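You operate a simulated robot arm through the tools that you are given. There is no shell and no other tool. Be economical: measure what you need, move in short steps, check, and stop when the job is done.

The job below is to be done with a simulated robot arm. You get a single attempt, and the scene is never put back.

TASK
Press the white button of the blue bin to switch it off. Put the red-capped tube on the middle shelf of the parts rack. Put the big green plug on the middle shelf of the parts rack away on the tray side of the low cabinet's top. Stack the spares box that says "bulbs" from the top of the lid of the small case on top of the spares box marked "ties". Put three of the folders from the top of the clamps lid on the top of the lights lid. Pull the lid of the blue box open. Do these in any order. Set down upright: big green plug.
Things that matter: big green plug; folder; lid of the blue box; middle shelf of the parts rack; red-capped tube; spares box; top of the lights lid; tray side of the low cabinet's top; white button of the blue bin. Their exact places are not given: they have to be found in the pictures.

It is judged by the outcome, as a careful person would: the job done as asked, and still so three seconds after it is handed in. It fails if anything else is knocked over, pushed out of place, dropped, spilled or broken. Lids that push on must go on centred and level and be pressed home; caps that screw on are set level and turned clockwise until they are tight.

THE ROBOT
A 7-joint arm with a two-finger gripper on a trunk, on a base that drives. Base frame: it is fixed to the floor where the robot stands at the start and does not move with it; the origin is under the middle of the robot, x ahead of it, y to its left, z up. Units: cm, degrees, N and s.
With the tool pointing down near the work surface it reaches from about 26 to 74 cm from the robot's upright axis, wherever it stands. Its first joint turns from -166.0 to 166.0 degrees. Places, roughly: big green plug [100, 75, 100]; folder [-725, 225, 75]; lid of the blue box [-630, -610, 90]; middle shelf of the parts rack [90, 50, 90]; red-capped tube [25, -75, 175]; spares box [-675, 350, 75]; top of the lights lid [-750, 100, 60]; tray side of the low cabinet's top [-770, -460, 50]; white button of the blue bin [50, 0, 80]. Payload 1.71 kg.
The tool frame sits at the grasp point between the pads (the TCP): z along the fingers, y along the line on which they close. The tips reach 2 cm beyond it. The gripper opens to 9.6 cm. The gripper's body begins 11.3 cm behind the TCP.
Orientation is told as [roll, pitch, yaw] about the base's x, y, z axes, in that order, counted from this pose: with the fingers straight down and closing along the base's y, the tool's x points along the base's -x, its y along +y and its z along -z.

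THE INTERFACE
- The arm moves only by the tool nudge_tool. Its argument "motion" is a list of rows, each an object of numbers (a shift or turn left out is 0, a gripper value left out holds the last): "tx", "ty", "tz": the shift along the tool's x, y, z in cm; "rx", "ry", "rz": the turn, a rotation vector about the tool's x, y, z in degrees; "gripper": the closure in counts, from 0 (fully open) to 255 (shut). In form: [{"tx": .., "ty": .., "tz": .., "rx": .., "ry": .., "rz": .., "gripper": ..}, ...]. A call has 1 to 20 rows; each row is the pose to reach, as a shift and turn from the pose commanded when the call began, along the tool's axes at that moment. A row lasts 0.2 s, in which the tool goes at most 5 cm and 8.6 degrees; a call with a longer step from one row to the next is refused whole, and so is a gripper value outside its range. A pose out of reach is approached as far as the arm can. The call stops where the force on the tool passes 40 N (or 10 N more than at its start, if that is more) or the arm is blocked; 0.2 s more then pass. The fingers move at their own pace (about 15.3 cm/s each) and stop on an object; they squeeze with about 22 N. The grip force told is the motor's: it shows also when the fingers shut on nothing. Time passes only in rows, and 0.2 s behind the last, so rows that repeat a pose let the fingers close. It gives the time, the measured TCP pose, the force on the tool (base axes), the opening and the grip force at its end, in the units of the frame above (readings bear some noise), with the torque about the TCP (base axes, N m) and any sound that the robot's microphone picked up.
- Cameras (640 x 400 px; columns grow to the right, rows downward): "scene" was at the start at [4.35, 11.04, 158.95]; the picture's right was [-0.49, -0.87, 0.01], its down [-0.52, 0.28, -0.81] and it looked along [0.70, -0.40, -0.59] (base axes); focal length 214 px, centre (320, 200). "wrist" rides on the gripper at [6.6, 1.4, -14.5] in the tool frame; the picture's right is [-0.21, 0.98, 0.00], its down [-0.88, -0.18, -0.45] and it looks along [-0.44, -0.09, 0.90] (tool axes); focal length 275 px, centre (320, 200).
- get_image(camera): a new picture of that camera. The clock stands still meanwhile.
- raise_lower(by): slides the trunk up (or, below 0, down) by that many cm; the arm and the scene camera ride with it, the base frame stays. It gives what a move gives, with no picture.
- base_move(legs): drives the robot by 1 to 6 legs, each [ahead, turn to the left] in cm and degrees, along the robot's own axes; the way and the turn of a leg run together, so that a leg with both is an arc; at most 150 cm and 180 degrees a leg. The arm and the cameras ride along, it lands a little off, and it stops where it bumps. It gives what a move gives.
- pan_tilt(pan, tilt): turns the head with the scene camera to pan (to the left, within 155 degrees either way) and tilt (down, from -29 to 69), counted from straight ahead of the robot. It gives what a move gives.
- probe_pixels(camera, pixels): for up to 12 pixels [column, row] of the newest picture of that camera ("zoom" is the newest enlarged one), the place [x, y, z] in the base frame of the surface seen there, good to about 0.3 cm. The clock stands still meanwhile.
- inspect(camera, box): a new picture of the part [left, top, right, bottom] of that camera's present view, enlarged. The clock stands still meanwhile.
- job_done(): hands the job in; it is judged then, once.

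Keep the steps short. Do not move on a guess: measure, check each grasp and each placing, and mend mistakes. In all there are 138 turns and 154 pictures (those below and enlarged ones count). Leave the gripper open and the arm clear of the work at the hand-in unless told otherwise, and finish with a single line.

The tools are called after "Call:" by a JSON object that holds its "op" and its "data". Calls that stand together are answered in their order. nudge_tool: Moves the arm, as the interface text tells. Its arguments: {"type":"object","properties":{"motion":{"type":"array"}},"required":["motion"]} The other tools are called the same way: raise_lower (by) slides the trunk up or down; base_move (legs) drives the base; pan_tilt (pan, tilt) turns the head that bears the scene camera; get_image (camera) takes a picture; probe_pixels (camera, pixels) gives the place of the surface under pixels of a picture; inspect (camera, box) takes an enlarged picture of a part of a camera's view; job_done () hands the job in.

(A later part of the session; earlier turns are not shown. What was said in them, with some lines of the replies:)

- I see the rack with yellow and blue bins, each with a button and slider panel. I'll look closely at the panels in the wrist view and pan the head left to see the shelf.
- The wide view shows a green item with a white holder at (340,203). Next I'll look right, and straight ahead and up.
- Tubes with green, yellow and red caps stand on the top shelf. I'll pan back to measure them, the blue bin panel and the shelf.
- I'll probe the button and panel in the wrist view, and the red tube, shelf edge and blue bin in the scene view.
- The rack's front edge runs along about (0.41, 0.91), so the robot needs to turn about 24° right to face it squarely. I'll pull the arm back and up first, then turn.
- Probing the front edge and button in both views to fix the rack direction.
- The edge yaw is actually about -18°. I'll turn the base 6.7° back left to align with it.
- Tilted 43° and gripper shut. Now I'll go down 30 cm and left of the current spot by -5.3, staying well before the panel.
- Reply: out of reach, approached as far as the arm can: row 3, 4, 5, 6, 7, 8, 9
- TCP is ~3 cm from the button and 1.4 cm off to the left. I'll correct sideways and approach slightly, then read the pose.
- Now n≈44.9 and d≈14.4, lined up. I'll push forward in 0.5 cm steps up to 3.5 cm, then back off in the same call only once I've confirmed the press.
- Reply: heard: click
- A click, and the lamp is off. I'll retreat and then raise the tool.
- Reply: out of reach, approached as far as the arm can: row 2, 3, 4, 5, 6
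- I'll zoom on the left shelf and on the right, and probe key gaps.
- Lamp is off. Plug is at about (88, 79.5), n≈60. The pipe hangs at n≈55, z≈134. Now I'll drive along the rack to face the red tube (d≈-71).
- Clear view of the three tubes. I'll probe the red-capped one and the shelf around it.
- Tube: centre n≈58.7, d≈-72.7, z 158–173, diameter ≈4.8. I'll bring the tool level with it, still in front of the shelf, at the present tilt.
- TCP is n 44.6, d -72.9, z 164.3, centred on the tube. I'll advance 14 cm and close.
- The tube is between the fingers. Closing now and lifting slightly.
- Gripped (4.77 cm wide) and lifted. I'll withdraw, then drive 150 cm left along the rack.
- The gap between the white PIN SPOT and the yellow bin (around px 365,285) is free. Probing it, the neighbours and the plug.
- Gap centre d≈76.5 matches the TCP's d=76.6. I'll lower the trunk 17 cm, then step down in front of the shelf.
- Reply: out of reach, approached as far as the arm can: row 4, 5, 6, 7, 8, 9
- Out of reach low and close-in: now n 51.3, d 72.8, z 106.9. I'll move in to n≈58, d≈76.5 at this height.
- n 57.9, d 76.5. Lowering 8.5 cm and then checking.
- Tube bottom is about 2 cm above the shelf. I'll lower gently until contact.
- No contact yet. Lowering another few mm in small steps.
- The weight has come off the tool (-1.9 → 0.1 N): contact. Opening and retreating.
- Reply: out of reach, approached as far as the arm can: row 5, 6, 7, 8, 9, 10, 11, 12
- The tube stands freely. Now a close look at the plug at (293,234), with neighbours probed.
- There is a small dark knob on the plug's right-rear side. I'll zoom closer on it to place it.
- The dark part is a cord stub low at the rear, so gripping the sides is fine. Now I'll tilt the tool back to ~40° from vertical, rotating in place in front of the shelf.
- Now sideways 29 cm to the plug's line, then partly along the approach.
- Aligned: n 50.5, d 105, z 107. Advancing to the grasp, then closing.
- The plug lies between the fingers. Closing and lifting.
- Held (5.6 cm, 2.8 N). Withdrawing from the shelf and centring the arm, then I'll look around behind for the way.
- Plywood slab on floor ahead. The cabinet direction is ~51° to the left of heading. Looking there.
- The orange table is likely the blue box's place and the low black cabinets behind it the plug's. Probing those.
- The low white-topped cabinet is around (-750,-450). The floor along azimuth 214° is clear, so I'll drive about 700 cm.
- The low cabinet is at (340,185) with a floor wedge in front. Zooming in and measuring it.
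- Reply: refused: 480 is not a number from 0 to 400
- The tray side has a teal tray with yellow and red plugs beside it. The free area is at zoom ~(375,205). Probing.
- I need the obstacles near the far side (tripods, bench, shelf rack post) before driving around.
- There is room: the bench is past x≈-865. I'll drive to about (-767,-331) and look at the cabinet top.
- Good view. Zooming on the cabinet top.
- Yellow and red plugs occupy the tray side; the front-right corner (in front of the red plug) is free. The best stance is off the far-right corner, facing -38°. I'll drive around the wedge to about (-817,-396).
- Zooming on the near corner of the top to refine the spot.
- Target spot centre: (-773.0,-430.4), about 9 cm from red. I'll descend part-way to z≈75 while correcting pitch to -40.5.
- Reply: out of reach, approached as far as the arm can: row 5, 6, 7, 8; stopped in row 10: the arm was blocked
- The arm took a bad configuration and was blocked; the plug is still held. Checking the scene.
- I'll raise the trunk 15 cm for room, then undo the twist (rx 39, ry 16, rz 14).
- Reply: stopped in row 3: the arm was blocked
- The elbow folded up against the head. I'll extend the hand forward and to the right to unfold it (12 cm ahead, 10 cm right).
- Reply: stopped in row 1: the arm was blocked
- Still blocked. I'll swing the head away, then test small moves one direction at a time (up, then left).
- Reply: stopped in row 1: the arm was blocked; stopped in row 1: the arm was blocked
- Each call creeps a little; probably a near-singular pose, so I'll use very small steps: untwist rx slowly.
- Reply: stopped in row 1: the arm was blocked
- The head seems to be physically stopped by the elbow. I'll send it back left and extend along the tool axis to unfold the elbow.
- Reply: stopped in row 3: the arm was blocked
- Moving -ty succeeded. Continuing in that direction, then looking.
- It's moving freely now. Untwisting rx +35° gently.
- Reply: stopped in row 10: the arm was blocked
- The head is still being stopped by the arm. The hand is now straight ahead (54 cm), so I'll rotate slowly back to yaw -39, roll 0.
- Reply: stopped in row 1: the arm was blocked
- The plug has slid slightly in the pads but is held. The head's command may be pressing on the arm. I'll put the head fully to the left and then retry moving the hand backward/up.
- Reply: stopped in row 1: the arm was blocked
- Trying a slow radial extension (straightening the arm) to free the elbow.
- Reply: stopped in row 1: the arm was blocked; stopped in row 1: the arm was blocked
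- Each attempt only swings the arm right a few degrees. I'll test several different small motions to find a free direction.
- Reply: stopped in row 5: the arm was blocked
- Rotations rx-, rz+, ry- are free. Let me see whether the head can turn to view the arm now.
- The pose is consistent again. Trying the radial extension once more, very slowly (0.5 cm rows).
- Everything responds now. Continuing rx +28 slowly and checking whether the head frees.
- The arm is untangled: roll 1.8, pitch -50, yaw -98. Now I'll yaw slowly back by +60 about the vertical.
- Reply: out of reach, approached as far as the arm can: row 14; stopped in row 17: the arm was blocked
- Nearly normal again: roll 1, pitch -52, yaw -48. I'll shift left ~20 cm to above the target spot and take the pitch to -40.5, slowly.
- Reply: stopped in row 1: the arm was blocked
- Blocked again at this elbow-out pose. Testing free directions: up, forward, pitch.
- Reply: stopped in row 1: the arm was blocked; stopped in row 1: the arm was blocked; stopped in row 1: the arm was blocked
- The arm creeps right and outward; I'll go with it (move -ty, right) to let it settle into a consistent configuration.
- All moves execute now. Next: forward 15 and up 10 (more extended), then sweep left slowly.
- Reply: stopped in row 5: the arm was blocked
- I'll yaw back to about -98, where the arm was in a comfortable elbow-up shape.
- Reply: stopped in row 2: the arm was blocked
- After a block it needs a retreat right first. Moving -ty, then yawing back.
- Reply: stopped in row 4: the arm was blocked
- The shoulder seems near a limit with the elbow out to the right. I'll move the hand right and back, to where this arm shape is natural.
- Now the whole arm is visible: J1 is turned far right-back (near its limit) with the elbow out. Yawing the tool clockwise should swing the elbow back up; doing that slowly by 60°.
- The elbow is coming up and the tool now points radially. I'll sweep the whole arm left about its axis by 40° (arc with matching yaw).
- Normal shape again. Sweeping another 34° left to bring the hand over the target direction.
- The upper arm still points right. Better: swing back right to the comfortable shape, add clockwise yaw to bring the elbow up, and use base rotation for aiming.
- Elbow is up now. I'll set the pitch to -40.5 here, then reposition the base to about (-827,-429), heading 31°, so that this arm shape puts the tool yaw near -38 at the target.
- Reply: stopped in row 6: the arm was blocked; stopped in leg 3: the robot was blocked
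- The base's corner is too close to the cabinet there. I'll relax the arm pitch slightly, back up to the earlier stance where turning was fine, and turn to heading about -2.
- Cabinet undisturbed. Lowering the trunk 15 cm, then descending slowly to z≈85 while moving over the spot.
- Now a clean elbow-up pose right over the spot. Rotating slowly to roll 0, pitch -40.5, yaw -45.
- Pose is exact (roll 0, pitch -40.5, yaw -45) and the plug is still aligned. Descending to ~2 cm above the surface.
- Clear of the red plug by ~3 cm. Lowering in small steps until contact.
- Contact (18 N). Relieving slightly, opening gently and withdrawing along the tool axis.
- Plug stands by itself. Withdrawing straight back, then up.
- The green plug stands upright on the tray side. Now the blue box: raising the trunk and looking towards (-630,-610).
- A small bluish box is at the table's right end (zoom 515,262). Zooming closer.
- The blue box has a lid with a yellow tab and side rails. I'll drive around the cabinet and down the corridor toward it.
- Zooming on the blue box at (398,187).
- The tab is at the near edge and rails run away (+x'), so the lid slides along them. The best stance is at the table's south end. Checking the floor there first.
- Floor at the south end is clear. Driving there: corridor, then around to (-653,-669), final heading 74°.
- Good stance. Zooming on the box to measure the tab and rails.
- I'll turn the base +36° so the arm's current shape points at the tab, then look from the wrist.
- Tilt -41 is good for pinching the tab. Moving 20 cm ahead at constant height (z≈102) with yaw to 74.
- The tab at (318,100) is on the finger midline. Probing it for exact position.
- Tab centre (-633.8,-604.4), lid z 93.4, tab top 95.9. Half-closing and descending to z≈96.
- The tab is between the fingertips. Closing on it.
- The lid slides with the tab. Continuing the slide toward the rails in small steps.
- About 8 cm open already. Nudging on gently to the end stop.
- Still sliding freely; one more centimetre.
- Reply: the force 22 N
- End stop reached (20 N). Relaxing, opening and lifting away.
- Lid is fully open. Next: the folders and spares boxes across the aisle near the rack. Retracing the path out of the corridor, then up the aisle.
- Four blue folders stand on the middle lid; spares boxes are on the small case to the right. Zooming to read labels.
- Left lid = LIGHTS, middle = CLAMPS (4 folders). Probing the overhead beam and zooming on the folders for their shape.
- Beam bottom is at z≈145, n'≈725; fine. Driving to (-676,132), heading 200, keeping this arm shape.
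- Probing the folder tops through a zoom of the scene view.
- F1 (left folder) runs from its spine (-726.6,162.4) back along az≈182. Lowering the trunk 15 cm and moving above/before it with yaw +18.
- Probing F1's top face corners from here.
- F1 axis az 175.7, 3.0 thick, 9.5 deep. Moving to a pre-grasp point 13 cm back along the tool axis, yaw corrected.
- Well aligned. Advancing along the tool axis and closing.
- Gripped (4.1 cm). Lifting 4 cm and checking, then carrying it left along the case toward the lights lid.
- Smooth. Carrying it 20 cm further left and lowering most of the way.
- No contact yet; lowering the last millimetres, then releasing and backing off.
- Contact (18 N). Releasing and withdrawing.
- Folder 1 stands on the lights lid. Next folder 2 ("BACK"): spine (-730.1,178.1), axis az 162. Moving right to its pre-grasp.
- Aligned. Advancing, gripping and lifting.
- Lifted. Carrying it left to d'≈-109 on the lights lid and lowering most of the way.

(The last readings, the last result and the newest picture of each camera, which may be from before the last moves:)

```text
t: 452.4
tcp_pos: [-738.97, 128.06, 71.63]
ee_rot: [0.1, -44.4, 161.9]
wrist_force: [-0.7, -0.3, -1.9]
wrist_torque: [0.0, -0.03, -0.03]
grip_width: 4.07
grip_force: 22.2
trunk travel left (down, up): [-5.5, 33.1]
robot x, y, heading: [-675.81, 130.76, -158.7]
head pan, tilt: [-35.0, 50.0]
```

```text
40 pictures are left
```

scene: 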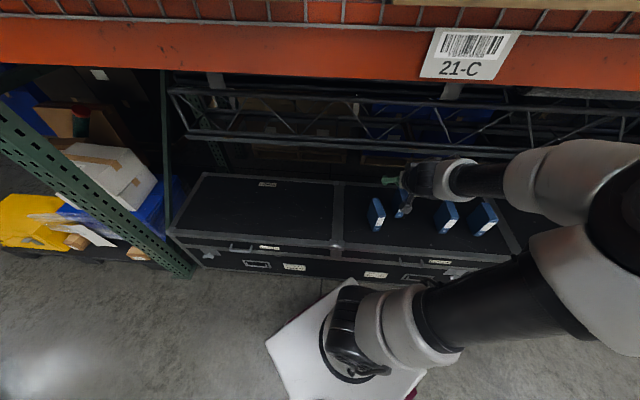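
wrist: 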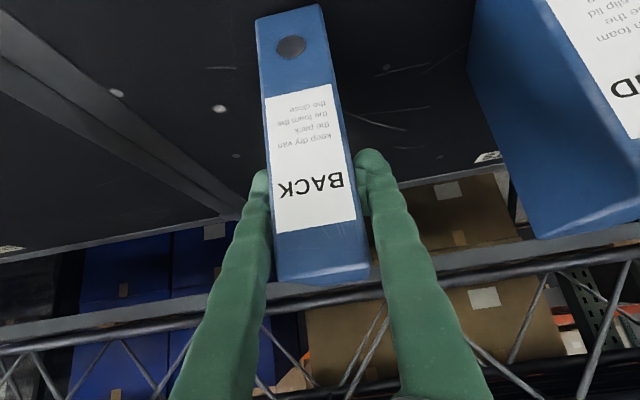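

Lowering the last ~0.5 cm, releasing, and withdrawing.

Call:
{"op": "nudge_tool", "data": {"motion": [{"tx": 0.14, "tz": 0.14}, {"tx": 0.28, "tz": 0.28}, {"tx": 0.35, "tz": 0.35}, {"tx": 0.35, "tz": 0.35}, {"tx": 0.25, "tz": 0.25, "gripper": 110}, {"tx": 0.25, "tz": 0.25, "gripper": 80}, {"tx": 0.25, "tz": 0.25, "gripper": 80}, {"tx": 0.2, "tz": -2}, {"tx": 0.2, "tz": -5}, {"tx": 0.2, "tz": -8}, {"tx": 0.2, "tz": -11}, {"tx": 0.2, "tz": -14}, {"tx": -1.3, "tz": -16}, {"tx": -2.8, "tz": -18}, {"tx": -2.8, "tz": -18}]}}

Call:
{"op": "get_image", "data": {"camera": "wrist"}}

```text
t: 455.6
tcp_pos: [-728.7, 125.02, 86.61]
ee_rot: [0.2, -44.4, 162.0]
wrist_force: [-0.1, -0.8, -0.3]
wrist_torque: [-0.01, 0.01, 0.01]
grip_width: 6.58
grip_force: 0.0
trunk travel left (down, up): [-5.5, 33.1]
robot x, y, heading: [-675.75, 130.55, -158.2]
head pan, tilt: [-35.0, 50.0]
```

```text
39 pictures are left
```

wrist: 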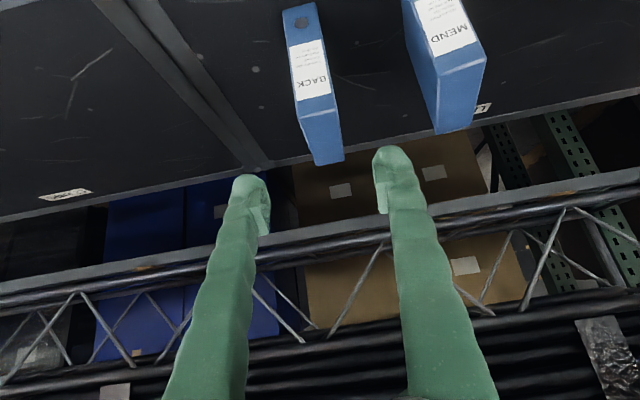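

Both folders stand on the lights lid. Folder 3 is too far right, so I'll shift the base 38 cm right along the rack (turn, back up, turn back).

Call:
{"op": "base_move", "data": {"legs": [[0, 50.2], [-38, 0], [0, -50.2]]}}

Call:
{"op": "get_image", "data": {"camera": "wrist"}}

```text
t: 463.6
tcp_pos: [-717.32, 161.74, 86.61]
ee_rot: [0.2, -44.4, 161.4]
wrist_force: [0.1, -0.3, 0.9]
wrist_torque: [0.0, -0.01, -0.01]
grip_width: 6.59
grip_force: 0.1
trunk travel left (down, up): [-5.5, 33.1]
robot x, y, heading: [-664.19, 166.6, -159.1]
head pan, tilt: [-35.0, 50.0]
```

```text
38 pictures are left
```

wrist: 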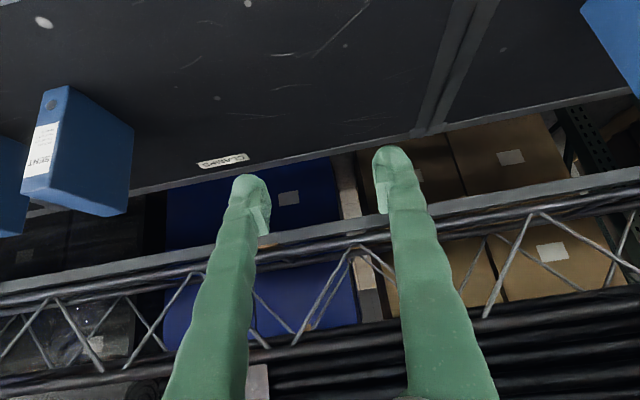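

Probing the top corners of folder 3 ("SENT", around (75,190)).

Call:
{"op": "probe_pixels", "data": {"camera": "wrist", "pixels": [[24, 182], [48, 174], [100, 214], [124, 212], [40, 185], [110, 210], [75, 196], [40, 140], [57, 100], [66, 95], [18, 215], [5, 150]]}}

```text
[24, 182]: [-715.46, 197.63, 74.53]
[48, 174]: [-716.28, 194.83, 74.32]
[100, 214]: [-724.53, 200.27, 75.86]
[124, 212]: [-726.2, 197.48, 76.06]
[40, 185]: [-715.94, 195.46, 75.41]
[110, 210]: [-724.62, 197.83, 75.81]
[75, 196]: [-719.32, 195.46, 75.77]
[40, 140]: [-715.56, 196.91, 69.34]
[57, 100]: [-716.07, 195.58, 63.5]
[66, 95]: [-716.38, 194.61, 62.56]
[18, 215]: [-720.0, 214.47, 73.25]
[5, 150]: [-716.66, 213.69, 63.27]
```

Folder 3: spine mid (-715.9,196.2), axis az 164. Moving to pre-grasp, then I'll grip as before.

Call:
{"op": "nudge_tool", "data": {"motion": [{"ty": -3}, {"ty": -6}, {"ty": -9}, {"ty": -12}, {"ty": -15}, {"ty": -18}, {"ty": -21, "rx": -0.5, "rz": -0.5}, {"ty": -24, "rx": -1, "rz": -1}, {"ty": -27, "rx": -1.8, "rz": -1.85}, {"ty": -30, "rx": -1.8, "rz": -1.85, "tx": 0.3, "tz": 2}, {"ty": -33.4, "rx": -1.8, "rz": -1.85, "tx": 0.6, "tz": 4}, {"ty": -33.4, "rx": -1.8, "rz": -1.85, "tx": 1.1, "tz": 7.7}, {"ty": -33.4, "rx": -1.8, "rz": -1.85, "tx": 1.1, "tz": 7.7}]}}

Call:
{"op": "get_image", "data": {"camera": "wrist"}}

```text
t: 466.4
tcp_pos: [-710.14, 195.14, 80.67]
ee_rot: [0.9, -45.2, 163.5]
wrist_force: [-0.9, 0.4, 0.0]
wrist_torque: [-0.01, -0.02, 0.0]
grip_width: 6.58
grip_force: 0.0
trunk travel left (down, up): [-5.5, 33.1]
robot x, y, heading: [-664.48, 166.35, -159.0]
head pan, tilt: [-35.0, 50.0]
```

```text
37 pictures are left
```

wrist: 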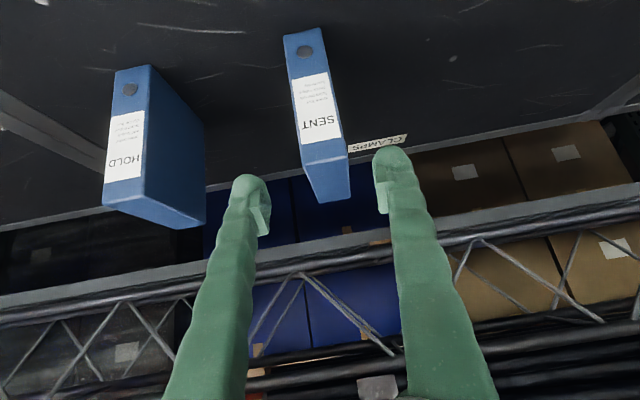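

Aligned. Advancing, gripping and lifting folder 3.

Call:
{"op": "nudge_tool", "data": {"motion": [{"tz": 2.7, "ty": 0.3, "rx": 0.4}, {"tz": 5.4, "ty": 0.6, "rx": 0.9}, {"tz": 8.1, "ty": 0.6, "rx": 0.9}, {"tz": 10.8, "ty": 0.6, "rx": 0.9}, {"tz": 13.6, "ty": 0.6, "rx": 0.9}, {"tz": 13.6, "ty": 0.6, "rx": 0.9}, {"tz": 13.6, "ty": 0.6, "rx": 0.9, "gripper": 255}, {"tz": 13.6, "ty": 0.6, "rx": 0.9, "gripper": 255}, {"tz": 13.6, "ty": 0.6, "rx": 0.9, "gripper": 255}, {"tz": 13.6, "ty": 0.6, "rx": 0.9, "gripper": 255}, {"tx": -0.7, "tz": 12.9, "ty": 0.6, "rx": 0.9}, {"tx": -2.1, "tz": 11.5, "ty": 0.6, "rx": 0.9}, {"tx": -4.2, "tz": 9.4, "ty": 0.6, "rx": 0.9}, {"tx": -5, "tz": 8.6, "ty": 0.6, "rx": 0.9}, {"tx": -5, "tz": 8.6, "ty": 0.6, "rx": 0.9}]}}

Call:
{"op": "get_image", "data": {"camera": "wrist"}}

```text
t: 469.6
tcp_pos: [-719.37, 197.29, 78.2]
ee_rot: [-0.1, -45.1, 163.4]
wrist_force: [0.3, -0.1, -2.5]
wrist_torque: [-0.05, -0.03, 0.0]
grip_width: 4.09
grip_force: 22.4
trunk travel left (down, up): [-5.5, 33.1]
robot x, y, heading: [-664.32, 166.12, -159.2]
head pan, tilt: [-35.0, 50.0]
```

```text
36 pictures are left
```

wrist: 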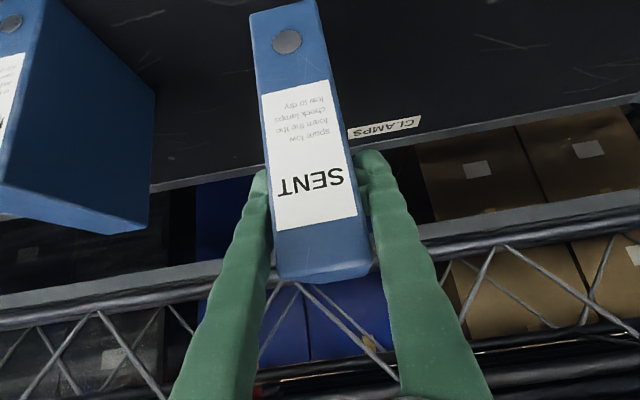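

Held. Raising the trunk 15 cm so it clears the other folders, then shifting the base 60 cm left.

Call:
{"op": "raise_lower", "data": {"by": 15}}

Call:
{"op": "base_move", "data": {"legs": [[0, 50.9], [60, 0], [0, -50.9]]}}

Call:
{"op": "get_image", "data": {"camera": "wrist"}}

```text
t: 471.3
tcp_pos: [-719.37, 197.36, 93.39]
ee_rot: [0.0, -45.1, 163.5]
wrist_force: [-0.2, 0.5, -3.2]
wrist_torque: [-0.01, 0.0, -0.01]
grip_width: 4.06
grip_force: 21.9
trunk travel left (down, up): [-20.5, 18.1]
robot x, y, heading: [-664.21, 166.61, -159.3]
head pan, tilt: [-35.0, 50.0]
```

```text
t: 480.3
tcp_pos: [-738.04, 140.92, 93.19]
ee_rot: [0.0, -45.2, 162.9]
wrist_force: [-0.6, 0.0, -2.5]
wrist_torque: [0.02, -0.03, -0.05]
grip_width: 4.07
grip_force: 21.8
trunk travel left (down, up): [-20.5, 18.1]
robot x, y, heading: [-683.16, 109.23, -159.4]
head pan, tilt: [-35.0, 50.0]
```

```text
35 pictures are left
```

wrist: 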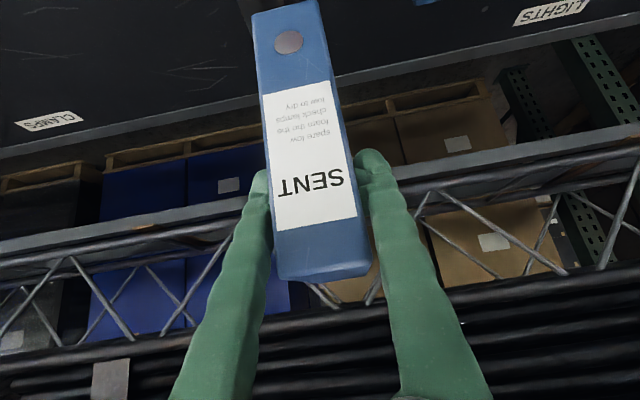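

Now moving the arm 41 cm left at this height, over to the free part of the lights lid.

Call:
{"op": "nudge_tool", "data": {"motion": [{"ty": 2.7, "tx": 0.1, "tz": -0.1}, {"ty": 5.5, "tx": 0.2, "tz": -0.2}, {"ty": 8.2, "tx": 0.3, "tz": -0.3}, {"ty": 10.9, "tx": 0.4, "tz": -0.4}, {"ty": 13.7, "tx": 0.5, "tz": -0.5}, {"ty": 16.4, "tx": 0.6, "tz": -0.6}, {"ty": 19.1, "tx": 0.7, "tz": -0.7}, {"ty": 21.9, "tx": 0.8, "tz": -0.8}, {"ty": 24.6, "tx": 0.9, "tz": -0.9}, {"ty": 27.3, "tx": 1, "tz": -1}, {"ty": 30.1, "tx": 1.1, "tz": -1.1}, {"ty": 32.8, "tx": 1.2, "tz": -1.2}, {"ty": 35.5, "tx": 1.3, "tz": -1.3}, {"ty": 38.3, "tx": 1.4, "tz": -1.4}, {"ty": 41, "tx": 1.45, "tz": -1.46}, {"ty": 41, "tx": 1.45, "tz": -1.46}]}}

Call:
{"op": "raise_lower", "data": {"by": -15}}

Call:
{"op": "get_image", "data": {"camera": "wrist"}}

```text
t: 483.7
tcp_pos: [-746.82, 101.45, 94.33]
ee_rot: [0.8, -45.9, 162.3]
wrist_force: [0.3, 0.1, -1.8]
wrist_torque: [0.01, -0.02, -0.02]
grip_width: 4.06
grip_force: 22.0
trunk travel left (down, up): [-20.5, 18.1]
robot x, y, heading: [-683.06, 109.02, -159.6]
head pan, tilt: [-35.0, 50.0]
```

```text
t: 485.5
tcp_pos: [-746.93, 101.36, 79.26]
ee_rot: [0.9, -45.9, 162.2]
wrist_force: [-1.1, 0.2, -2.3]
wrist_torque: [0.0, -0.03, -0.02]
grip_width: 4.06
grip_force: 21.9
trunk travel left (down, up): [-5.5, 33.1]
robot x, y, heading: [-682.84, 108.94, -159.9]
head pan, tilt: [-35.0, 50.0]
```

```text
34 pictures are left
```

wrist: 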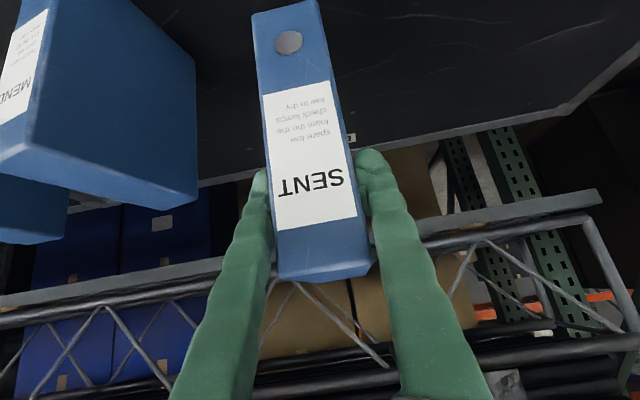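

Clear of MEND by ~8 cm. Lowering 7.7 cm with slight levelling, then contact, release, withdraw.

Call:
{"op": "nudge_tool", "data": {"motion": [{"tx": 1.1, "tz": 1.05, "rx": 0.4, "ry": 0.4}, {"tx": 2.2, "tz": 2.1, "rx": 0.9, "ry": 0.8}, {"tx": 3.3, "tz": 3.2, "rx": 0.9, "ry": 0.8}, {"tx": 4.4, "tz": 4.3, "rx": 0.9, "ry": 0.8}, {"tx": 5.4, "tz": 5.2, "rx": 0.9, "ry": 0.8}, {"tx": 5.4, "tz": 5.2, "rx": 0.9, "ry": 0.8}]}}

Call:
{"op": "nudge_tool", "data": {"motion": [{"tx": 0.15, "tz": 0.15}, {"tx": 0.3, "tz": 0.3}, {"tx": 0.4, "tz": 0.4}, {"tx": 0.4, "tz": 0.4}]}}

```text
t: 486.9
tcp_pos: [-746.83, 101.33, 71.76]
ee_rot: [-0.1, -45.1, 162.3]
wrist_force: [-0.6, 0.1, -2.3]
wrist_torque: [-0.01, 0.0, 0.0]
grip_width: 4.07
grip_force: 22.4
trunk travel left (down, up): [-5.5, 33.1]
robot x, y, heading: [-683.11, 108.88, -160.0]
head pan, tilt: [-35.0, 50.0]
```

```text
t: 487.9
tcp_pos: [-746.85, 101.47, 71.36]
ee_rot: [0.0, -45.1, 162.2]
wrist_force: [1.0, -0.1, 6.5]
wrist_torque: [0.07, 0.48, -0.02]
grip_width: 4.05
grip_force: 21.6
trunk travel left (down, up): [-5.5, 33.1]
robot x, y, heading: [-683.35, 109.21, -159.4]
head pan, tilt: [-35.0, 50.0]
```

Contact (6.5 N). Releasing and withdrawing.

Call:
{"op": "nudge_tool", "data": {"motion": [{"tx": 0, "tz": 0, "gripper": 110}, {"tx": 0, "tz": 0, "gripper": 80}, {"tx": 0, "tz": 0, "gripper": 80}, {"tz": -2}, {"tz": -5}, {"tz": -8}, {"tz": -11}, {"tz": -14}, {"tx": -1.5, "tz": -16}, {"tx": -3, "tz": -18}, {"tx": -4.5, "tz": -20}, {"tx": -4.5, "tz": -20}]}}

Call:
{"op": "get_image", "data": {"camera": "wrist"}}

Call:
{"op": "get_image", "data": {"camera": "scene"}}

```text
t: 490.5
tcp_pos: [-736.22, 98.03, 88.47]
ee_rot: [0.0, -45.1, 162.3]
wrist_force: [0.7, 0.2, 0.9]
wrist_torque: [-0.03, -0.01, -0.03]
grip_width: 6.61
grip_force: 0.0
trunk travel left (down, up): [-5.5, 33.1]
robot x, y, heading: [-683.09, 109.24, -159.6]
head pan, tilt: [-35.0, 50.0]
```

```text
33 pictures are left
```

wrist: 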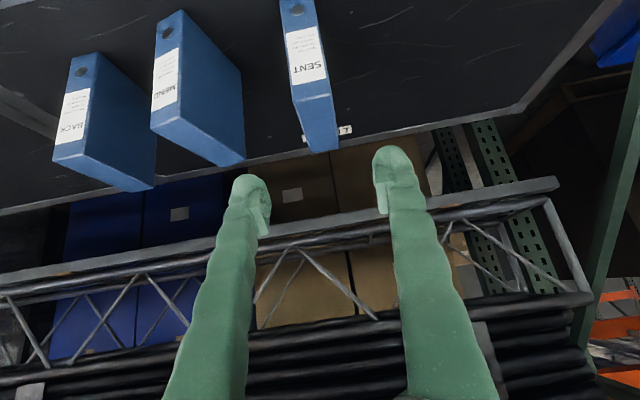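

```text
32 pictures are left
```

scene: 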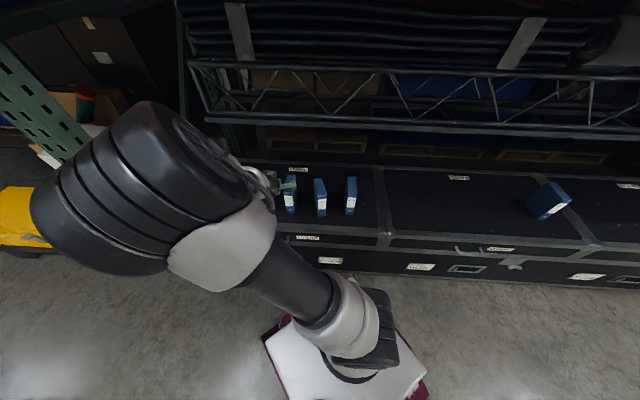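

Three folders now stand on the lights lid, one remains on clamps. Bringing the arm back right to its normal shape, then driving toward the small case with the spares boxes.

Call:
{"op": "nudge_tool", "data": {"motion": [{"ty": -2.5}, {"ty": -5}, {"ty": -7.5}, {"ty": -10}, {"ty": -12.5}, {"ty": -15}, {"ty": -17.5}, {"ty": -20}, {"ty": -22.5}, {"ty": -25}, {"ty": -27.5}, {"ty": -30}, {"ty": -32.5}, {"ty": -35}, {"ty": -37.5}, {"ty": -37.5}]}}

Call:
{"op": "raise_lower", "data": {"by": 15}}

Call:
{"op": "base_move", "data": {"legs": [[-25, 0], [0, -131.2], [150, 0], [30, 0], [0, 125]]}}

Call:
{"op": "pan_tilt", "data": {"pan": -50, "tilt": 45}}

Call:
{"op": "get_image", "data": {"camera": "scene"}}

```text
t: 493.9
tcp_pos: [-724.99, 133.75, 88.5]
ee_rot: [-0.1, -45.0, 162.3]
wrist_force: [-0.3, 0.3, -1.0]
wrist_torque: [0.0, 0.01, 0.01]
grip_width: 6.61
grip_force: 0.0
out of reach, approached as far as the arm can: row 10
trunk travel left (down, up): [-5.5, 33.1]
robot x, y, heading: [-682.76, 109.28, -159.8]
head pan, tilt: [-35.0, 50.0]
```

```text
t: 495.6
tcp_pos: [-724.99, 133.67, 103.55]
ee_rot: [-0.1, -44.9, 162.3]
wrist_force: [0.2, 0.1, 0.1]
wrist_torque: [0.04, 0.03, -0.02]
grip_width: 6.58
grip_force: 0.0
trunk travel left (down, up): [-20.5, 18.1]
robot x, y, heading: [-683.33, 109.18, -159.7]
head pan, tilt: [-35.0, 50.0]
```

```text
t: 519.7
tcp_pos: [-629.57, 313.03, 103.62]
ee_rot: [0.0, -44.9, 155.3]
wrist_force: [0.3, -0.3, 0.2]
wrist_torque: [0.05, 0.0, 0.01]
grip_width: 6.61
grip_force: 0.1
trunk travel left (down, up): [-20.5, 18.1]
robot x, y, heading: [-591.27, 283.96, -166.8]
head pan, tilt: [-35.0, 50.0]
```

```text
t: 520.4
tcp_pos: [-628.08, 313.26, 103.94]
ee_rot: [0.7, -45.7, 154.7]
wrist_force: [0.1, -1.0, -0.1]
wrist_torque: [-0.01, 0.01, -0.03]
grip_width: 6.59
grip_force: 0.1
trunk travel left (down, up): [-20.5, 18.1]
robot x, y, heading: [-591.24, 284.4, -166.5]
head pan, tilt: [-50.0, 45.0]
```

```text
31 pictures are left
```

scene: 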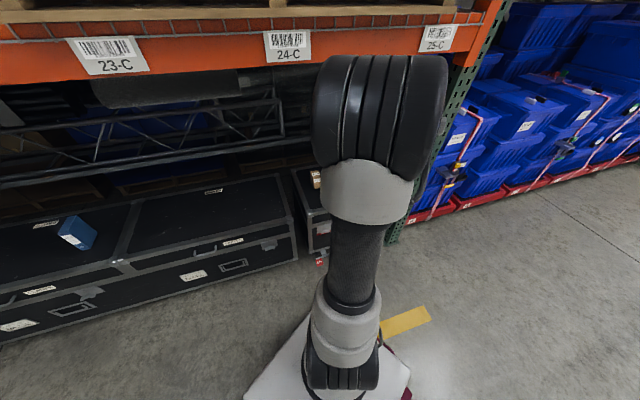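

The arm hides the small case from the head camera; using the wrist camera.

Call:
{"op": "get_image", "data": {"camera": "wrist"}}

```text
30 pictures are left
```

wrist: 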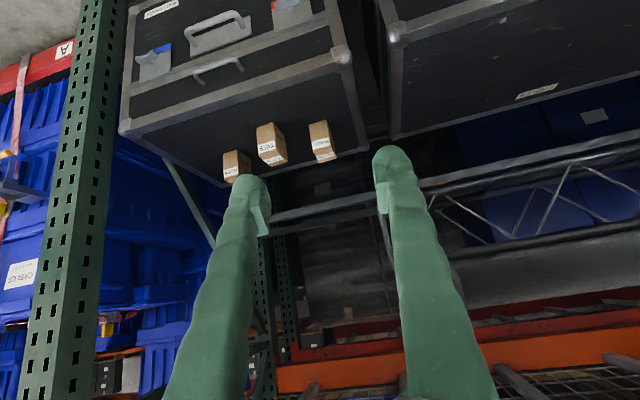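

Three boxes are visible. Zooming and probing them and the case edges.

Call:
{"op": "inspect", "data": {"camera": "wrist", "box": [200, 100, 360, 200]}}

Call:
{"op": "probe_pixels", "data": {"camera": "wrist", "pixels": [[322, 140], [322, 156], [271, 140], [271, 157], [236, 160], [340, 55], [125, 125], [230, 60], [300, 10], [325, 130], [150, 175], [60, 200]]}}

```text
4.00 times, centred on (280, 150) of wrist
```

zoom: 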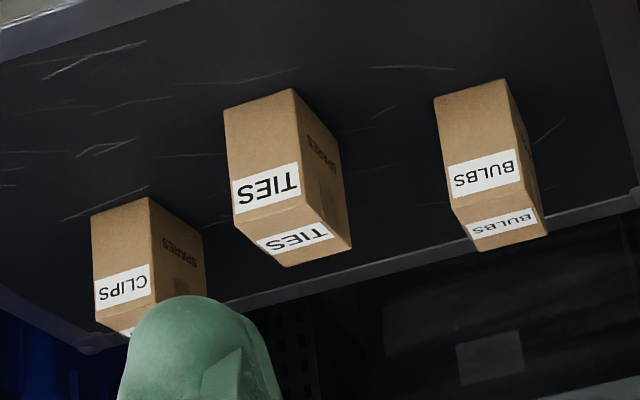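

```text
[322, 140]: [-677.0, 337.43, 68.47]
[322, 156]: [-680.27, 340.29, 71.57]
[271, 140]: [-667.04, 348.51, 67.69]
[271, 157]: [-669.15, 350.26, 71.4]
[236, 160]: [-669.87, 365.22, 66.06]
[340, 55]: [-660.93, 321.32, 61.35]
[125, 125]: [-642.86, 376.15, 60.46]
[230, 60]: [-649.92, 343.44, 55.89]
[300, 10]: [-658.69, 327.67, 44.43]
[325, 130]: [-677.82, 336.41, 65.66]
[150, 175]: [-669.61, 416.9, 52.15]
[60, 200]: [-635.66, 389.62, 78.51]
```

BULBS is nearest-left, TIES in the middle, CLIPS right. Checking the floor pedals (scene (322,260)) before driving closer.

Call:
{"op": "probe_pixels", "data": {"camera": "scene", "pixels": [[320, 262], [324, 258], [310, 250], [322, 266], [300, 262], [405, 320], [395, 235]]}}

Call:
{"op": "inspect", "data": {"camera": "scene", "box": [280, 220, 440, 340]}}

```text
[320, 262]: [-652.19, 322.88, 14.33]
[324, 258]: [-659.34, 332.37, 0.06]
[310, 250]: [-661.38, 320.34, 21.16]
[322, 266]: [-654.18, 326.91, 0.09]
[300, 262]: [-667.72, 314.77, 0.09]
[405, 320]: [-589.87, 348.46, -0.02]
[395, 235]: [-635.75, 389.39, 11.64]
```

```text
3.33 times, centred on (360, 280) of scene
```

zoom: 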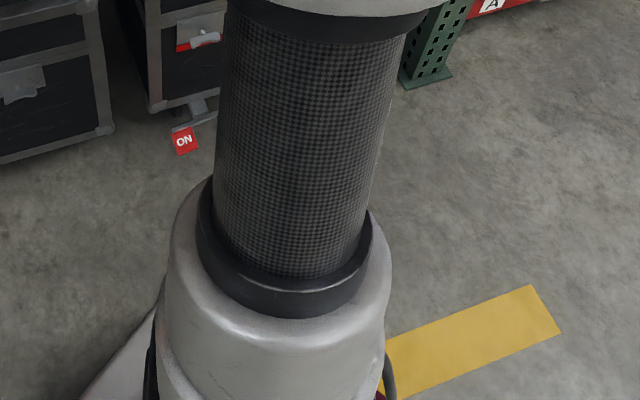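

The brake pedal sticks out to n'≈718, so I must face the case squarely and stop with the base front short of it. Driving: shift 21 cm right, face heading 161.8, go forward 20.

Call:
{"op": "base_move", "data": {"legs": [[0, -100.8], [21.4, 0], [0, 69.1], [19.5, 0]]}}

Call:
{"op": "nudge_tool", "data": {"motion": [{"ty": 0, "gripper": 0}]}}

Call:
{"op": "pan_tilt", "data": {"pan": 0, "tilt": 50}}

Call:
{"op": "get_image", "data": {"camera": "scene"}}

```text
t: 532.0
tcp_pos: [-629.09, 353.98, 104.17]
ee_rot: [0.9, -46.0, 125.4]
wrist_force: [-0.4, -0.2, -0.2]
wrist_torque: [0.0, 0.01, 0.01]
grip_width: 6.57
grip_force: 0.0
trunk travel left (down, up): [-20.5, 18.1]
robot x, y, heading: [-611.45, 310.42, 164.1]
head pan, tilt: [-50.0, 45.0]
```

```text
t: 532.4
tcp_pos: [-628.15, 353.69, 104.33]
ee_rot: [1.4, -46.4, 124.7]
wrist_force: [1.3, 0.4, 1.0]
wrist_torque: [0.01, 0.07, 0.04]
grip_width: 9.61
grip_force: 0.1
trunk travel left (down, up): [-20.5, 18.1]
robot x, y, heading: [-611.26, 310.6, 164.2]
head pan, tilt: [-50.0, 45.0]
```

```text
t: 533.6
tcp_pos: [-628.37, 353.69, 104.32]
ee_rot: [1.4, -46.3, 124.9]
wrist_force: [-0.3, 0.0, -1.4]
wrist_torque: [0.0, -0.01, 0.01]
grip_width: 9.57
grip_force: 0.0
trunk travel left (down, up): [-20.5, 18.1]
robot x, y, heading: [-611.31, 310.77, 164.1]
head pan, tilt: [0.0, 50.0]
```

```text
27 pictures are left
```

scene: 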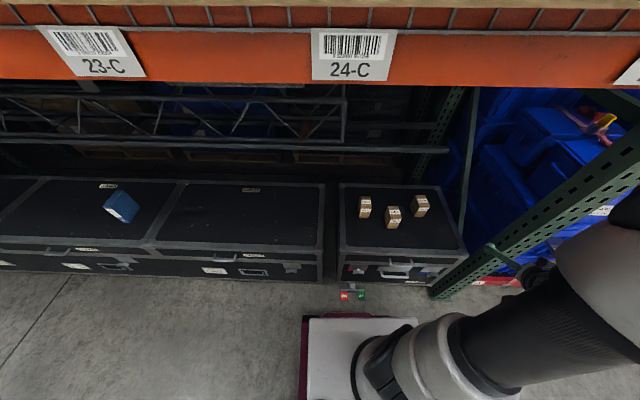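

Good: clear view of the three boxes and the pedal is clear of the base. Zooming and probing.

Call:
{"op": "inspect", "data": {"camera": "scene", "box": [335, 180, 465, 260]}}

Call:
{"op": "probe_pixels", "data": {"camera": "zoom", "pixels": [[127, 82], [195, 80], [120, 112], [198, 110], [157, 92], [255, 130], [328, 128], [257, 168], [335, 160], [290, 142], [290, 210], [157, 160]]}}

```text
4.92 times, centred on (400, 220) of scene
```

zoom: 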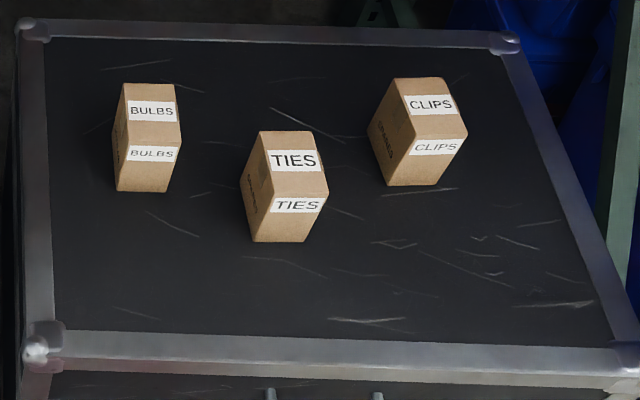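

```text
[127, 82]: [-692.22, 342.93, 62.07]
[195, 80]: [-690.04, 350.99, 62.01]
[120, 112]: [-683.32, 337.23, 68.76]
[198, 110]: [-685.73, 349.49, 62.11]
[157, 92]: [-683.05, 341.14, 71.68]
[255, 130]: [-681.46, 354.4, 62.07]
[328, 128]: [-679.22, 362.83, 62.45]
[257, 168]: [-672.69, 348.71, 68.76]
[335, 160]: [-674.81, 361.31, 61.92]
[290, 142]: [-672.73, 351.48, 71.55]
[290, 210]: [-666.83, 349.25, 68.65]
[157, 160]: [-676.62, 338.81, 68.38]
```

Probing top-face corners of BULBS and TIES.

Call:
{"op": "probe_pixels", "data": {"camera": "zoom", "pixels": [[128, 88], [168, 88], [130, 142], [177, 142], [150, 115], [266, 137], [308, 136], [274, 192], [323, 190], [295, 160], [150, 188], [285, 238]]}}

```text
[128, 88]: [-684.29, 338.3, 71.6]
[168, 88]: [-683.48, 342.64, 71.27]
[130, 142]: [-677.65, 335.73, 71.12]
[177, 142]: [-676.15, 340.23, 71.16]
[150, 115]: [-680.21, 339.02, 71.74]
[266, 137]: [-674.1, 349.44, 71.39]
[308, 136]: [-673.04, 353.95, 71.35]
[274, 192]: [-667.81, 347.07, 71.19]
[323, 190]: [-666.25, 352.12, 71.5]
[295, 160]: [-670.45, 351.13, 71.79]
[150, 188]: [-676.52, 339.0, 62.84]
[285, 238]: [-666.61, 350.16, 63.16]
```

BULBS centre (-680.4,339.2), TIES centre (-670.3,350.6), both az≈161, ~5.5×7.5, tops z≈71.6. Lowering the trunk and bringing the hand in front of BULBS with yaw 161.

Call:
{"op": "raise_lower", "data": {"by": -15}}

Call:
{"op": "nudge_tool", "data": {"motion": [{"ty": 2.4, "tx": -0.3, "tz": 0.3, "rx": -1.4, "rz": -1.4}, {"ty": 4.8, "tx": -0.6, "tz": 0.6, "rx": -2.7, "rz": -2.8}, {"ty": 7.2, "tx": -0.8, "tz": 0.9, "rx": -4.1, "rz": -4.1}, {"ty": 9.6, "tx": -1.1, "tz": 1.2, "rx": -5.5, "rz": -5.5}, {"ty": 12, "tx": -1.4, "tz": 1.5, "rx": -6.9, "rz": -6.9}, {"ty": 14.4, "tx": -1.7, "tz": 1.8, "rx": -8.2, "rz": -8.3}, {"ty": 16.8, "tx": -1.9, "tz": 2.1, "rx": -9.6, "rz": -9.7}, {"ty": 19.2, "tx": -2.2, "tz": 2.4, "rx": -11, "rz": -11.1}, {"ty": 21.6, "tx": -2.5, "tz": 2.6, "rx": -12.3, "rz": -12.4}, {"ty": 24, "tx": -2.8, "tz": 2.9, "rx": -13.7, "rz": -13.8}, {"ty": 26.4, "tx": -3.1, "tz": 3.2, "rx": -15.1, "rz": -15.2}, {"ty": 28.8, "tx": -3.3, "tz": 3.5, "rx": -16.5, "rz": -16.6}, {"ty": 31.2, "tx": -3.6, "tz": 3.8, "rx": -17.8, "rz": -18}, {"ty": 33.6, "tx": -3.9, "tz": 4.1, "rx": -19.2, "rz": -19.4}, {"ty": 36, "tx": -4.2, "tz": 4.4, "rx": -20.6, "rz": -20.7}, {"ty": 38.4, "tx": -4.4, "tz": 4.7, "rx": -22, "rz": -22.1}, {"ty": 40.8, "tx": -4.7, "tz": 5, "rx": -23.3, "rz": -23.5}, {"ty": 43.2, "tx": -5, "tz": 5.3, "rx": -24.7, "rz": -24.9}, {"ty": 43.2, "tx": -5, "tz": 5.3, "rx": -24.7, "rz": -24.9}]}}

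Call:
{"op": "get_image", "data": {"camera": "wrist"}}

```text
t: 535.4
tcp_pos: [-628.37, 353.6, 89.2]
ee_rot: [1.4, -46.3, 124.9]
wrist_force: [-0.3, 1.1, -0.2]
wrist_torque: [0.01, 0.03, -0.01]
grip_width: 9.58
grip_force: 0.1
trunk travel left (down, up): [-5.5, 33.1]
robot x, y, heading: [-611.29, 310.37, 164.1]
head pan, tilt: [0.0, 50.0]
```

```text
t: 539.4
tcp_pos: [-667.59, 334.23, 89.89]
ee_rot: [-0.2, -46.7, 161.2]
wrist_force: [-0.3, -0.4, 0.1]
wrist_torque: [0.02, 0.02, -0.02]
grip_width: 9.59
grip_force: 0.1
out of reach, approached as far as the arm can: row 2, 3, 4, 5
trunk travel left (down, up): [-5.5, 33.1]
robot x, y, heading: [-611.4, 310.77, 163.7]
head pan, tilt: [0.0, 50.0]
```

```text
25 pictures are left
```

wrist: 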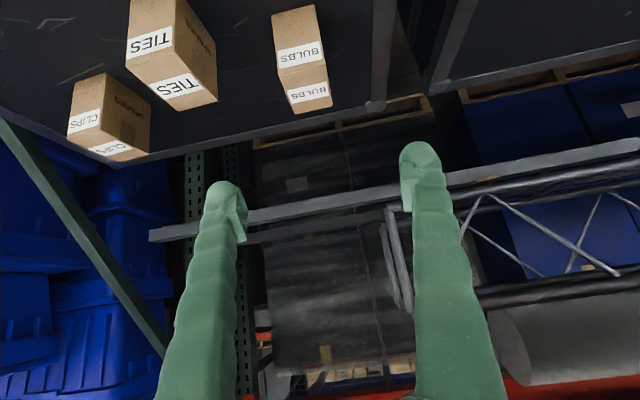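

Nicely aligned. Refining BULBS from the wrist view.

Call:
{"op": "probe_pixels", "data": {"camera": "wrist", "pixels": [[286, 92], [326, 84], [294, 112], [330, 103], [309, 96], [300, 60], [276, 22], [313, 10], [165, 85], [215, 72], [185, 104], [322, 60]]}}

```text
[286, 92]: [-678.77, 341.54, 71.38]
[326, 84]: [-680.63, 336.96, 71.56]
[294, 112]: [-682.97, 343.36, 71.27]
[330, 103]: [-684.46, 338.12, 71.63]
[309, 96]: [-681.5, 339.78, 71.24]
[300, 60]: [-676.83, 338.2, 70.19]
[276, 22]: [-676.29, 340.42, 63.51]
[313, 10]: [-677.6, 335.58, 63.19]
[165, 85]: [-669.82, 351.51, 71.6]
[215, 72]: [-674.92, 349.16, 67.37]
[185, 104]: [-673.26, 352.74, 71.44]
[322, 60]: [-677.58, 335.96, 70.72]
```

Descending to the grasp on BULBS, closing.

Call:
{"op": "nudge_tool", "data": {"motion": [{"tx": 1.7, "ty": -0.3, "tz": 3}, {"tx": 3.4, "ty": -0.5, "tz": 6}, {"tx": 5, "ty": -0.8, "tz": 9}, {"tx": 6.6, "ty": -0.8, "tz": 12}, {"tx": 6.6, "ty": -0.8, "tz": 14.5}, {"tx": 6.6, "ty": -0.8, "tz": 17}, {"tx": 6.6, "ty": -0.8, "tz": 19.5}, {"tx": 6.6, "ty": -0.8, "tz": 22}, {"tx": 6.6, "ty": -0.8, "tz": 24.9}, {"tx": 6.6, "ty": -0.8, "tz": 24.9}]}}

Call:
{"op": "get_image", "data": {"camera": "wrist"}}

```text
t: 541.5
tcp_pos: [-680.08, 339.47, 68.07]
ee_rot: [-0.1, -46.5, 161.1]
wrist_force: [-0.9, -0.1, 0.3]
wrist_torque: [0.03, -0.01, -0.01]
grip_width: 9.57
grip_force: 0.0
trunk travel left (down, up): [-5.5, 33.1]
robot x, y, heading: [-611.78, 310.84, 164.2]
head pan, tilt: [0.0, 50.0]
```

```text
24 pictures are left
```

wrist: 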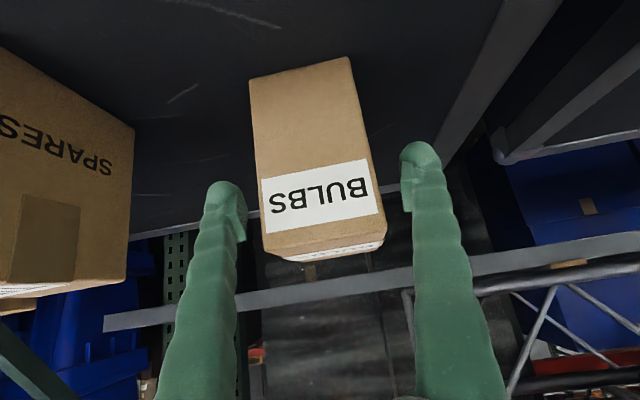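

Between the fingers. Closing and lifting 14 cm straight up.

Call:
{"op": "nudge_tool", "data": {"motion": [{"gripper": 255}, {"gripper": 255}, {"gripper": 255}, {"gripper": 255}, {"tx": -0.7, "tz": -0.7}, {"tx": -2.2, "tz": -2.1}, {"tx": -4.4, "tz": -4.1}, {"tx": -6.6, "tz": -6.2}, {"tx": -8.7, "tz": -8.2}, {"tx": -10.2, "tz": -9.6}, {"tx": -10.2, "tz": -9.6}]}}

Call:
{"op": "get_image", "data": {"camera": "wrist"}}

```text
t: 544.0
tcp_pos: [-680.07, 339.44, 82.11]
ee_rot: [-0.2, -46.6, 161.0]
wrist_force: [0.9, -0.4, -1.7]
wrist_torque: [0.0, 0.01, -0.01]
grip_width: 6.19
grip_force: 22.2
trunk travel left (down, up): [-5.5, 33.1]
robot x, y, heading: [-611.56, 310.77, 163.9]
head pan, tilt: [0.0, 50.0]
```

```text
23 pictures are left
```

wrist: 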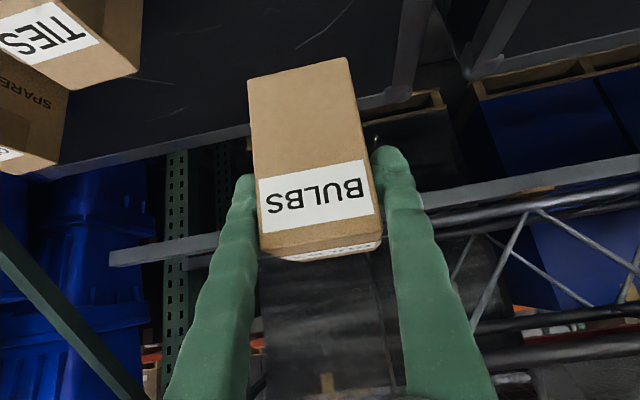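

Held (6.2 cm). Moving right/back over TIES at this height.

Call:
{"op": "nudge_tool", "data": {"motion": [{"tx": 0.6, "ty": -2, "tz": -0.6}, {"tx": 1.1, "ty": -4, "tz": -1.2}, {"tx": 1.7, "ty": -6, "tz": -1.8}, {"tx": 2.3, "ty": -8, "tz": -2.4}, {"tx": 2.8, "ty": -10, "tz": -3}, {"tx": 3.4, "ty": -12, "tz": -3.6}, {"tx": 3.95, "ty": -14, "tz": -4.18}, {"tx": 3.95, "ty": -14, "tz": -4.18}]}}

Call:
{"op": "get_image", "data": {"camera": "wrist"}}

Call:
{"op": "inspect", "data": {"camera": "scene", "box": [330, 150, 490, 260]}}

```text
t: 545.8
tcp_pos: [-670.04, 350.71, 82.12]
ee_rot: [-0.2, -46.6, 161.1]
wrist_force: [0.5, -0.5, -1.5]
wrist_torque: [-0.03, 0.01, 0.01]
grip_width: 6.19
grip_force: 22.0
trunk travel left (down, up): [-5.5, 33.1]
robot x, y, heading: [-611.69, 310.97, 163.8]
head pan, tilt: [0.0, 50.0]
```

```text
22 pictures are left
```

wrist: 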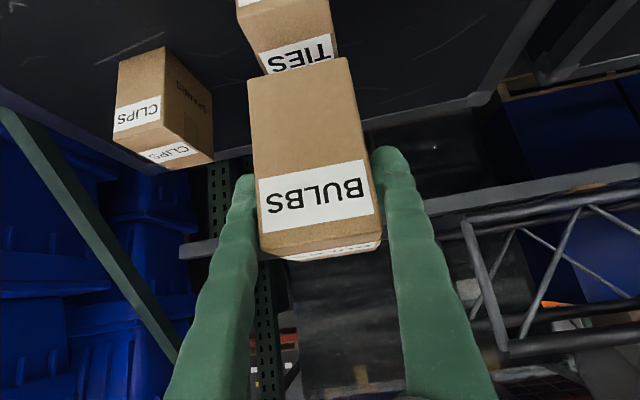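

```text
3.64 times, centred on (410, 205) of scene
```

zoom: 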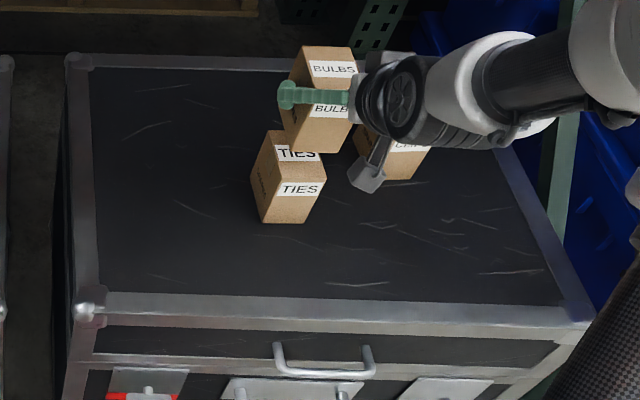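

Checking alignment by probing front faces of both boxes.

Call:
{"op": "probe_pixels", "data": {"camera": "zoom", "pixels": [[275, 205], [305, 205], [268, 218], [305, 218], [300, 142], [345, 145], [320, 145], [255, 180]]}}

Call:
{"op": "probe_pixels", "data": {"camera": "wrist", "pixels": [[265, 45], [328, 25], [300, 40], [252, 30], [335, 30], [252, 90], [348, 62], [300, 100], [260, 225], [375, 205], [265, 245], [378, 235]]}}

```text
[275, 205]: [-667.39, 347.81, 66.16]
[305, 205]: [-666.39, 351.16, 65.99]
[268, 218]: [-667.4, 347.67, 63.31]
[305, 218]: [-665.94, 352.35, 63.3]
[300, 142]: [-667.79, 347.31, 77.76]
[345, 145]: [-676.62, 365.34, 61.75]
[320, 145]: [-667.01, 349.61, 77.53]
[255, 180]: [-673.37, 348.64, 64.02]
```

```text
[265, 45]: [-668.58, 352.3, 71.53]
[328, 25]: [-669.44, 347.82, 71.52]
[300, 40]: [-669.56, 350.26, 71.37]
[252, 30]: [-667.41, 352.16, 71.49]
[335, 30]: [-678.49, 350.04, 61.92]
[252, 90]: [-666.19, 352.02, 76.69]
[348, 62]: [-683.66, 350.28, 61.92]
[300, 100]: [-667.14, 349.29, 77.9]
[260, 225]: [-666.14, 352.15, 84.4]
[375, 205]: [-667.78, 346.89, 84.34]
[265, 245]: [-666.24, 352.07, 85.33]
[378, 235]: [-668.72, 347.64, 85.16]
```

Aligned within ~0.3 cm. Lowering 3.8 cm, then the final contact in small steps.

Call:
{"op": "nudge_tool", "data": {"motion": [{"tx": 0.7, "tz": 0.65}, {"tx": 1.45, "tz": 1.35}, {"tx": 2.2, "tz": 2.05}, {"tx": 2.75, "tz": 2.6}, {"tx": 2.75, "tz": 2.6}]}}

Call:
{"op": "nudge_tool", "data": {"motion": [{"tx": 0.15, "tz": 0.14}, {"tx": 0.3, "tz": 0.27}, {"tx": 0.3, "tz": 0.27}]}}

Call:
{"op": "get_image", "data": {"camera": "wrist"}}

```text
t: 547.0
tcp_pos: [-670.12, 350.82, 78.37]
ee_rot: [-0.2, -46.4, 161.1]
wrist_force: [0.0, 0.4, -1.2]
wrist_torque: [0.01, 0.0, -0.01]
grip_width: 6.19
grip_force: 22.0
trunk travel left (down, up): [-5.5, 33.1]
robot x, y, heading: [-611.36, 310.62, 164.0]
head pan, tilt: [0.0, 50.0]
```

```text
t: 547.8
tcp_pos: [-670.09, 350.87, 78.0]
ee_rot: [-0.2, -46.5, 161.2]
wrist_force: [0.1, -0.3, -1.6]
wrist_torque: [0.01, -0.02, 0.0]
grip_width: 6.17
grip_force: 21.8
trunk travel left (down, up): [-5.5, 33.1]
robot x, y, heading: [-611.5, 310.56, 164.0]
head pan, tilt: [0.0, 50.0]
```

```text
20 pictures are left
5 turns are left
```

wrist: 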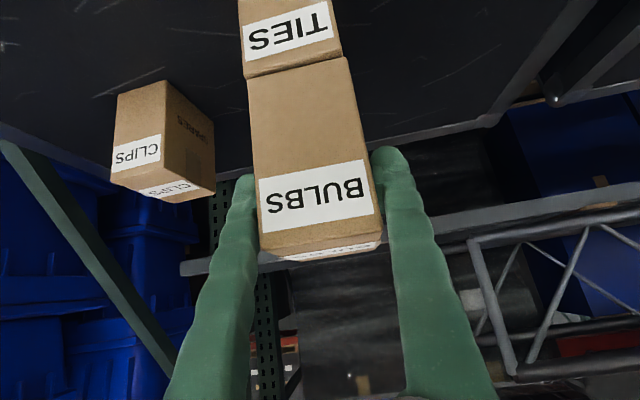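

Nearly touching. Lowering a few more millimetres until contact.

Call:
{"op": "nudge_tool", "data": {"motion": [{"tx": 0.1, "tz": 0.1}, {"tx": 0.2, "tz": 0.19}, {"tx": 0.29, "tz": 0.27}, {"tx": 0.29, "tz": 0.27}]}}

```text
t: 548.8
tcp_pos: [-670.04, 350.7, 77.73]
ee_rot: [-0.3, -46.8, 161.2]
wrist_force: [0.8, -0.2, 9.4]
wrist_torque: [0.18, -0.22, 0.0]
grip_width: 6.19
grip_force: 21.7
trunk travel left (down, up): [-5.5, 33.1]
robot x, y, heading: [-611.46, 310.83, 163.9]
head pan, tilt: [0.0, 50.0]
4 turns are left
```

Contact (9.4 N). Releasing gently and withdrawing straight back along the tool axis.

Call:
{"op": "nudge_tool", "data": {"motion": [{"tx": -0.05, "tz": -0.05}, {"tx": -0.05, "tz": -0.05, "gripper": 70}, {"tx": -0.05, "tz": -0.05, "gripper": 40}, {"tx": -0.05, "tz": -0.05, "gripper": 25}, {"tz": -2}, {"tz": -4.5}, {"tz": -7.5}, {"tz": -10.5}, {"tz": -13.5}, {"tx": -1.5, "tz": -16, "gripper": 0}, {"tx": -3, "tz": -18}, {"tx": -4, "tz": -20}, {"tx": -4, "tz": -20}]}}

Call:
{"op": "get_image", "data": {"camera": "wrist"}}

Call:
{"op": "inspect", "data": {"camera": "scene", "box": [330, 150, 490, 260]}}

```text
t: 551.5
tcp_pos: [-659.1, 346.99, 94.16]
ee_rot: [-0.3, -46.5, 161.1]
wrist_force: [0.1, 1.1, -0.1]
wrist_torque: [-0.01, -0.02, -0.02]
grip_width: 9.6
grip_force: 0.1
trunk travel left (down, up): [-5.5, 33.1]
robot x, y, heading: [-611.29, 310.43, 163.9]
head pan, tilt: [0.0, 50.0]
```

```text
19 pictures are left
```

wrist: 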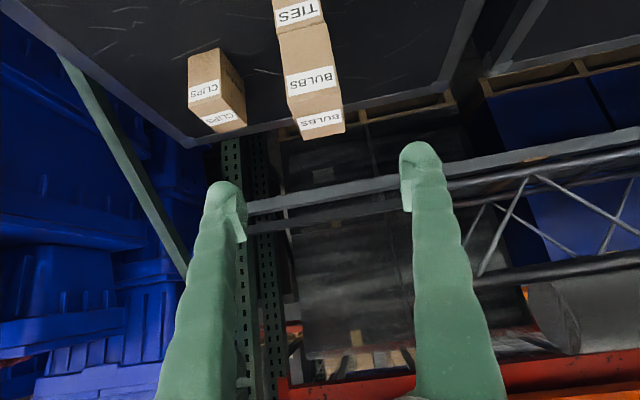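

```text
3.64 times, centred on (410, 205) of scene
3 turns are left
```

zoom: 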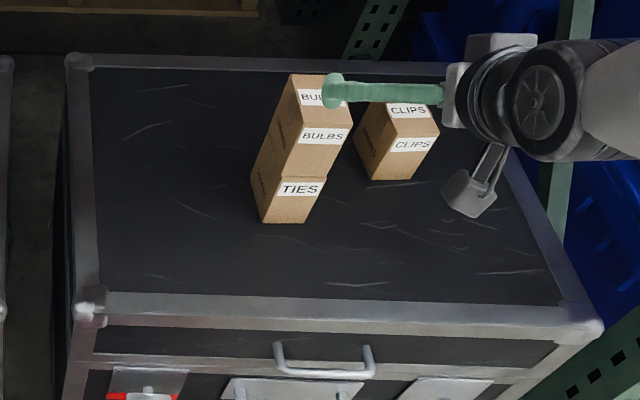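

BULBS sits squarely on TIES, the gripper is open and the arm is clear. All six jobs are done, so I'm handing in.

Call:
{"op": "job_done", "data": {}}

```text
The job is handed in.
```

All six jobs are done and handed in: blue bin switched off, red-capped tube on the middle shelf, green plug upright on the tray side, "bulbs" stacked on "ties", three folders on the lights lid, and the blue box lid pulled open.
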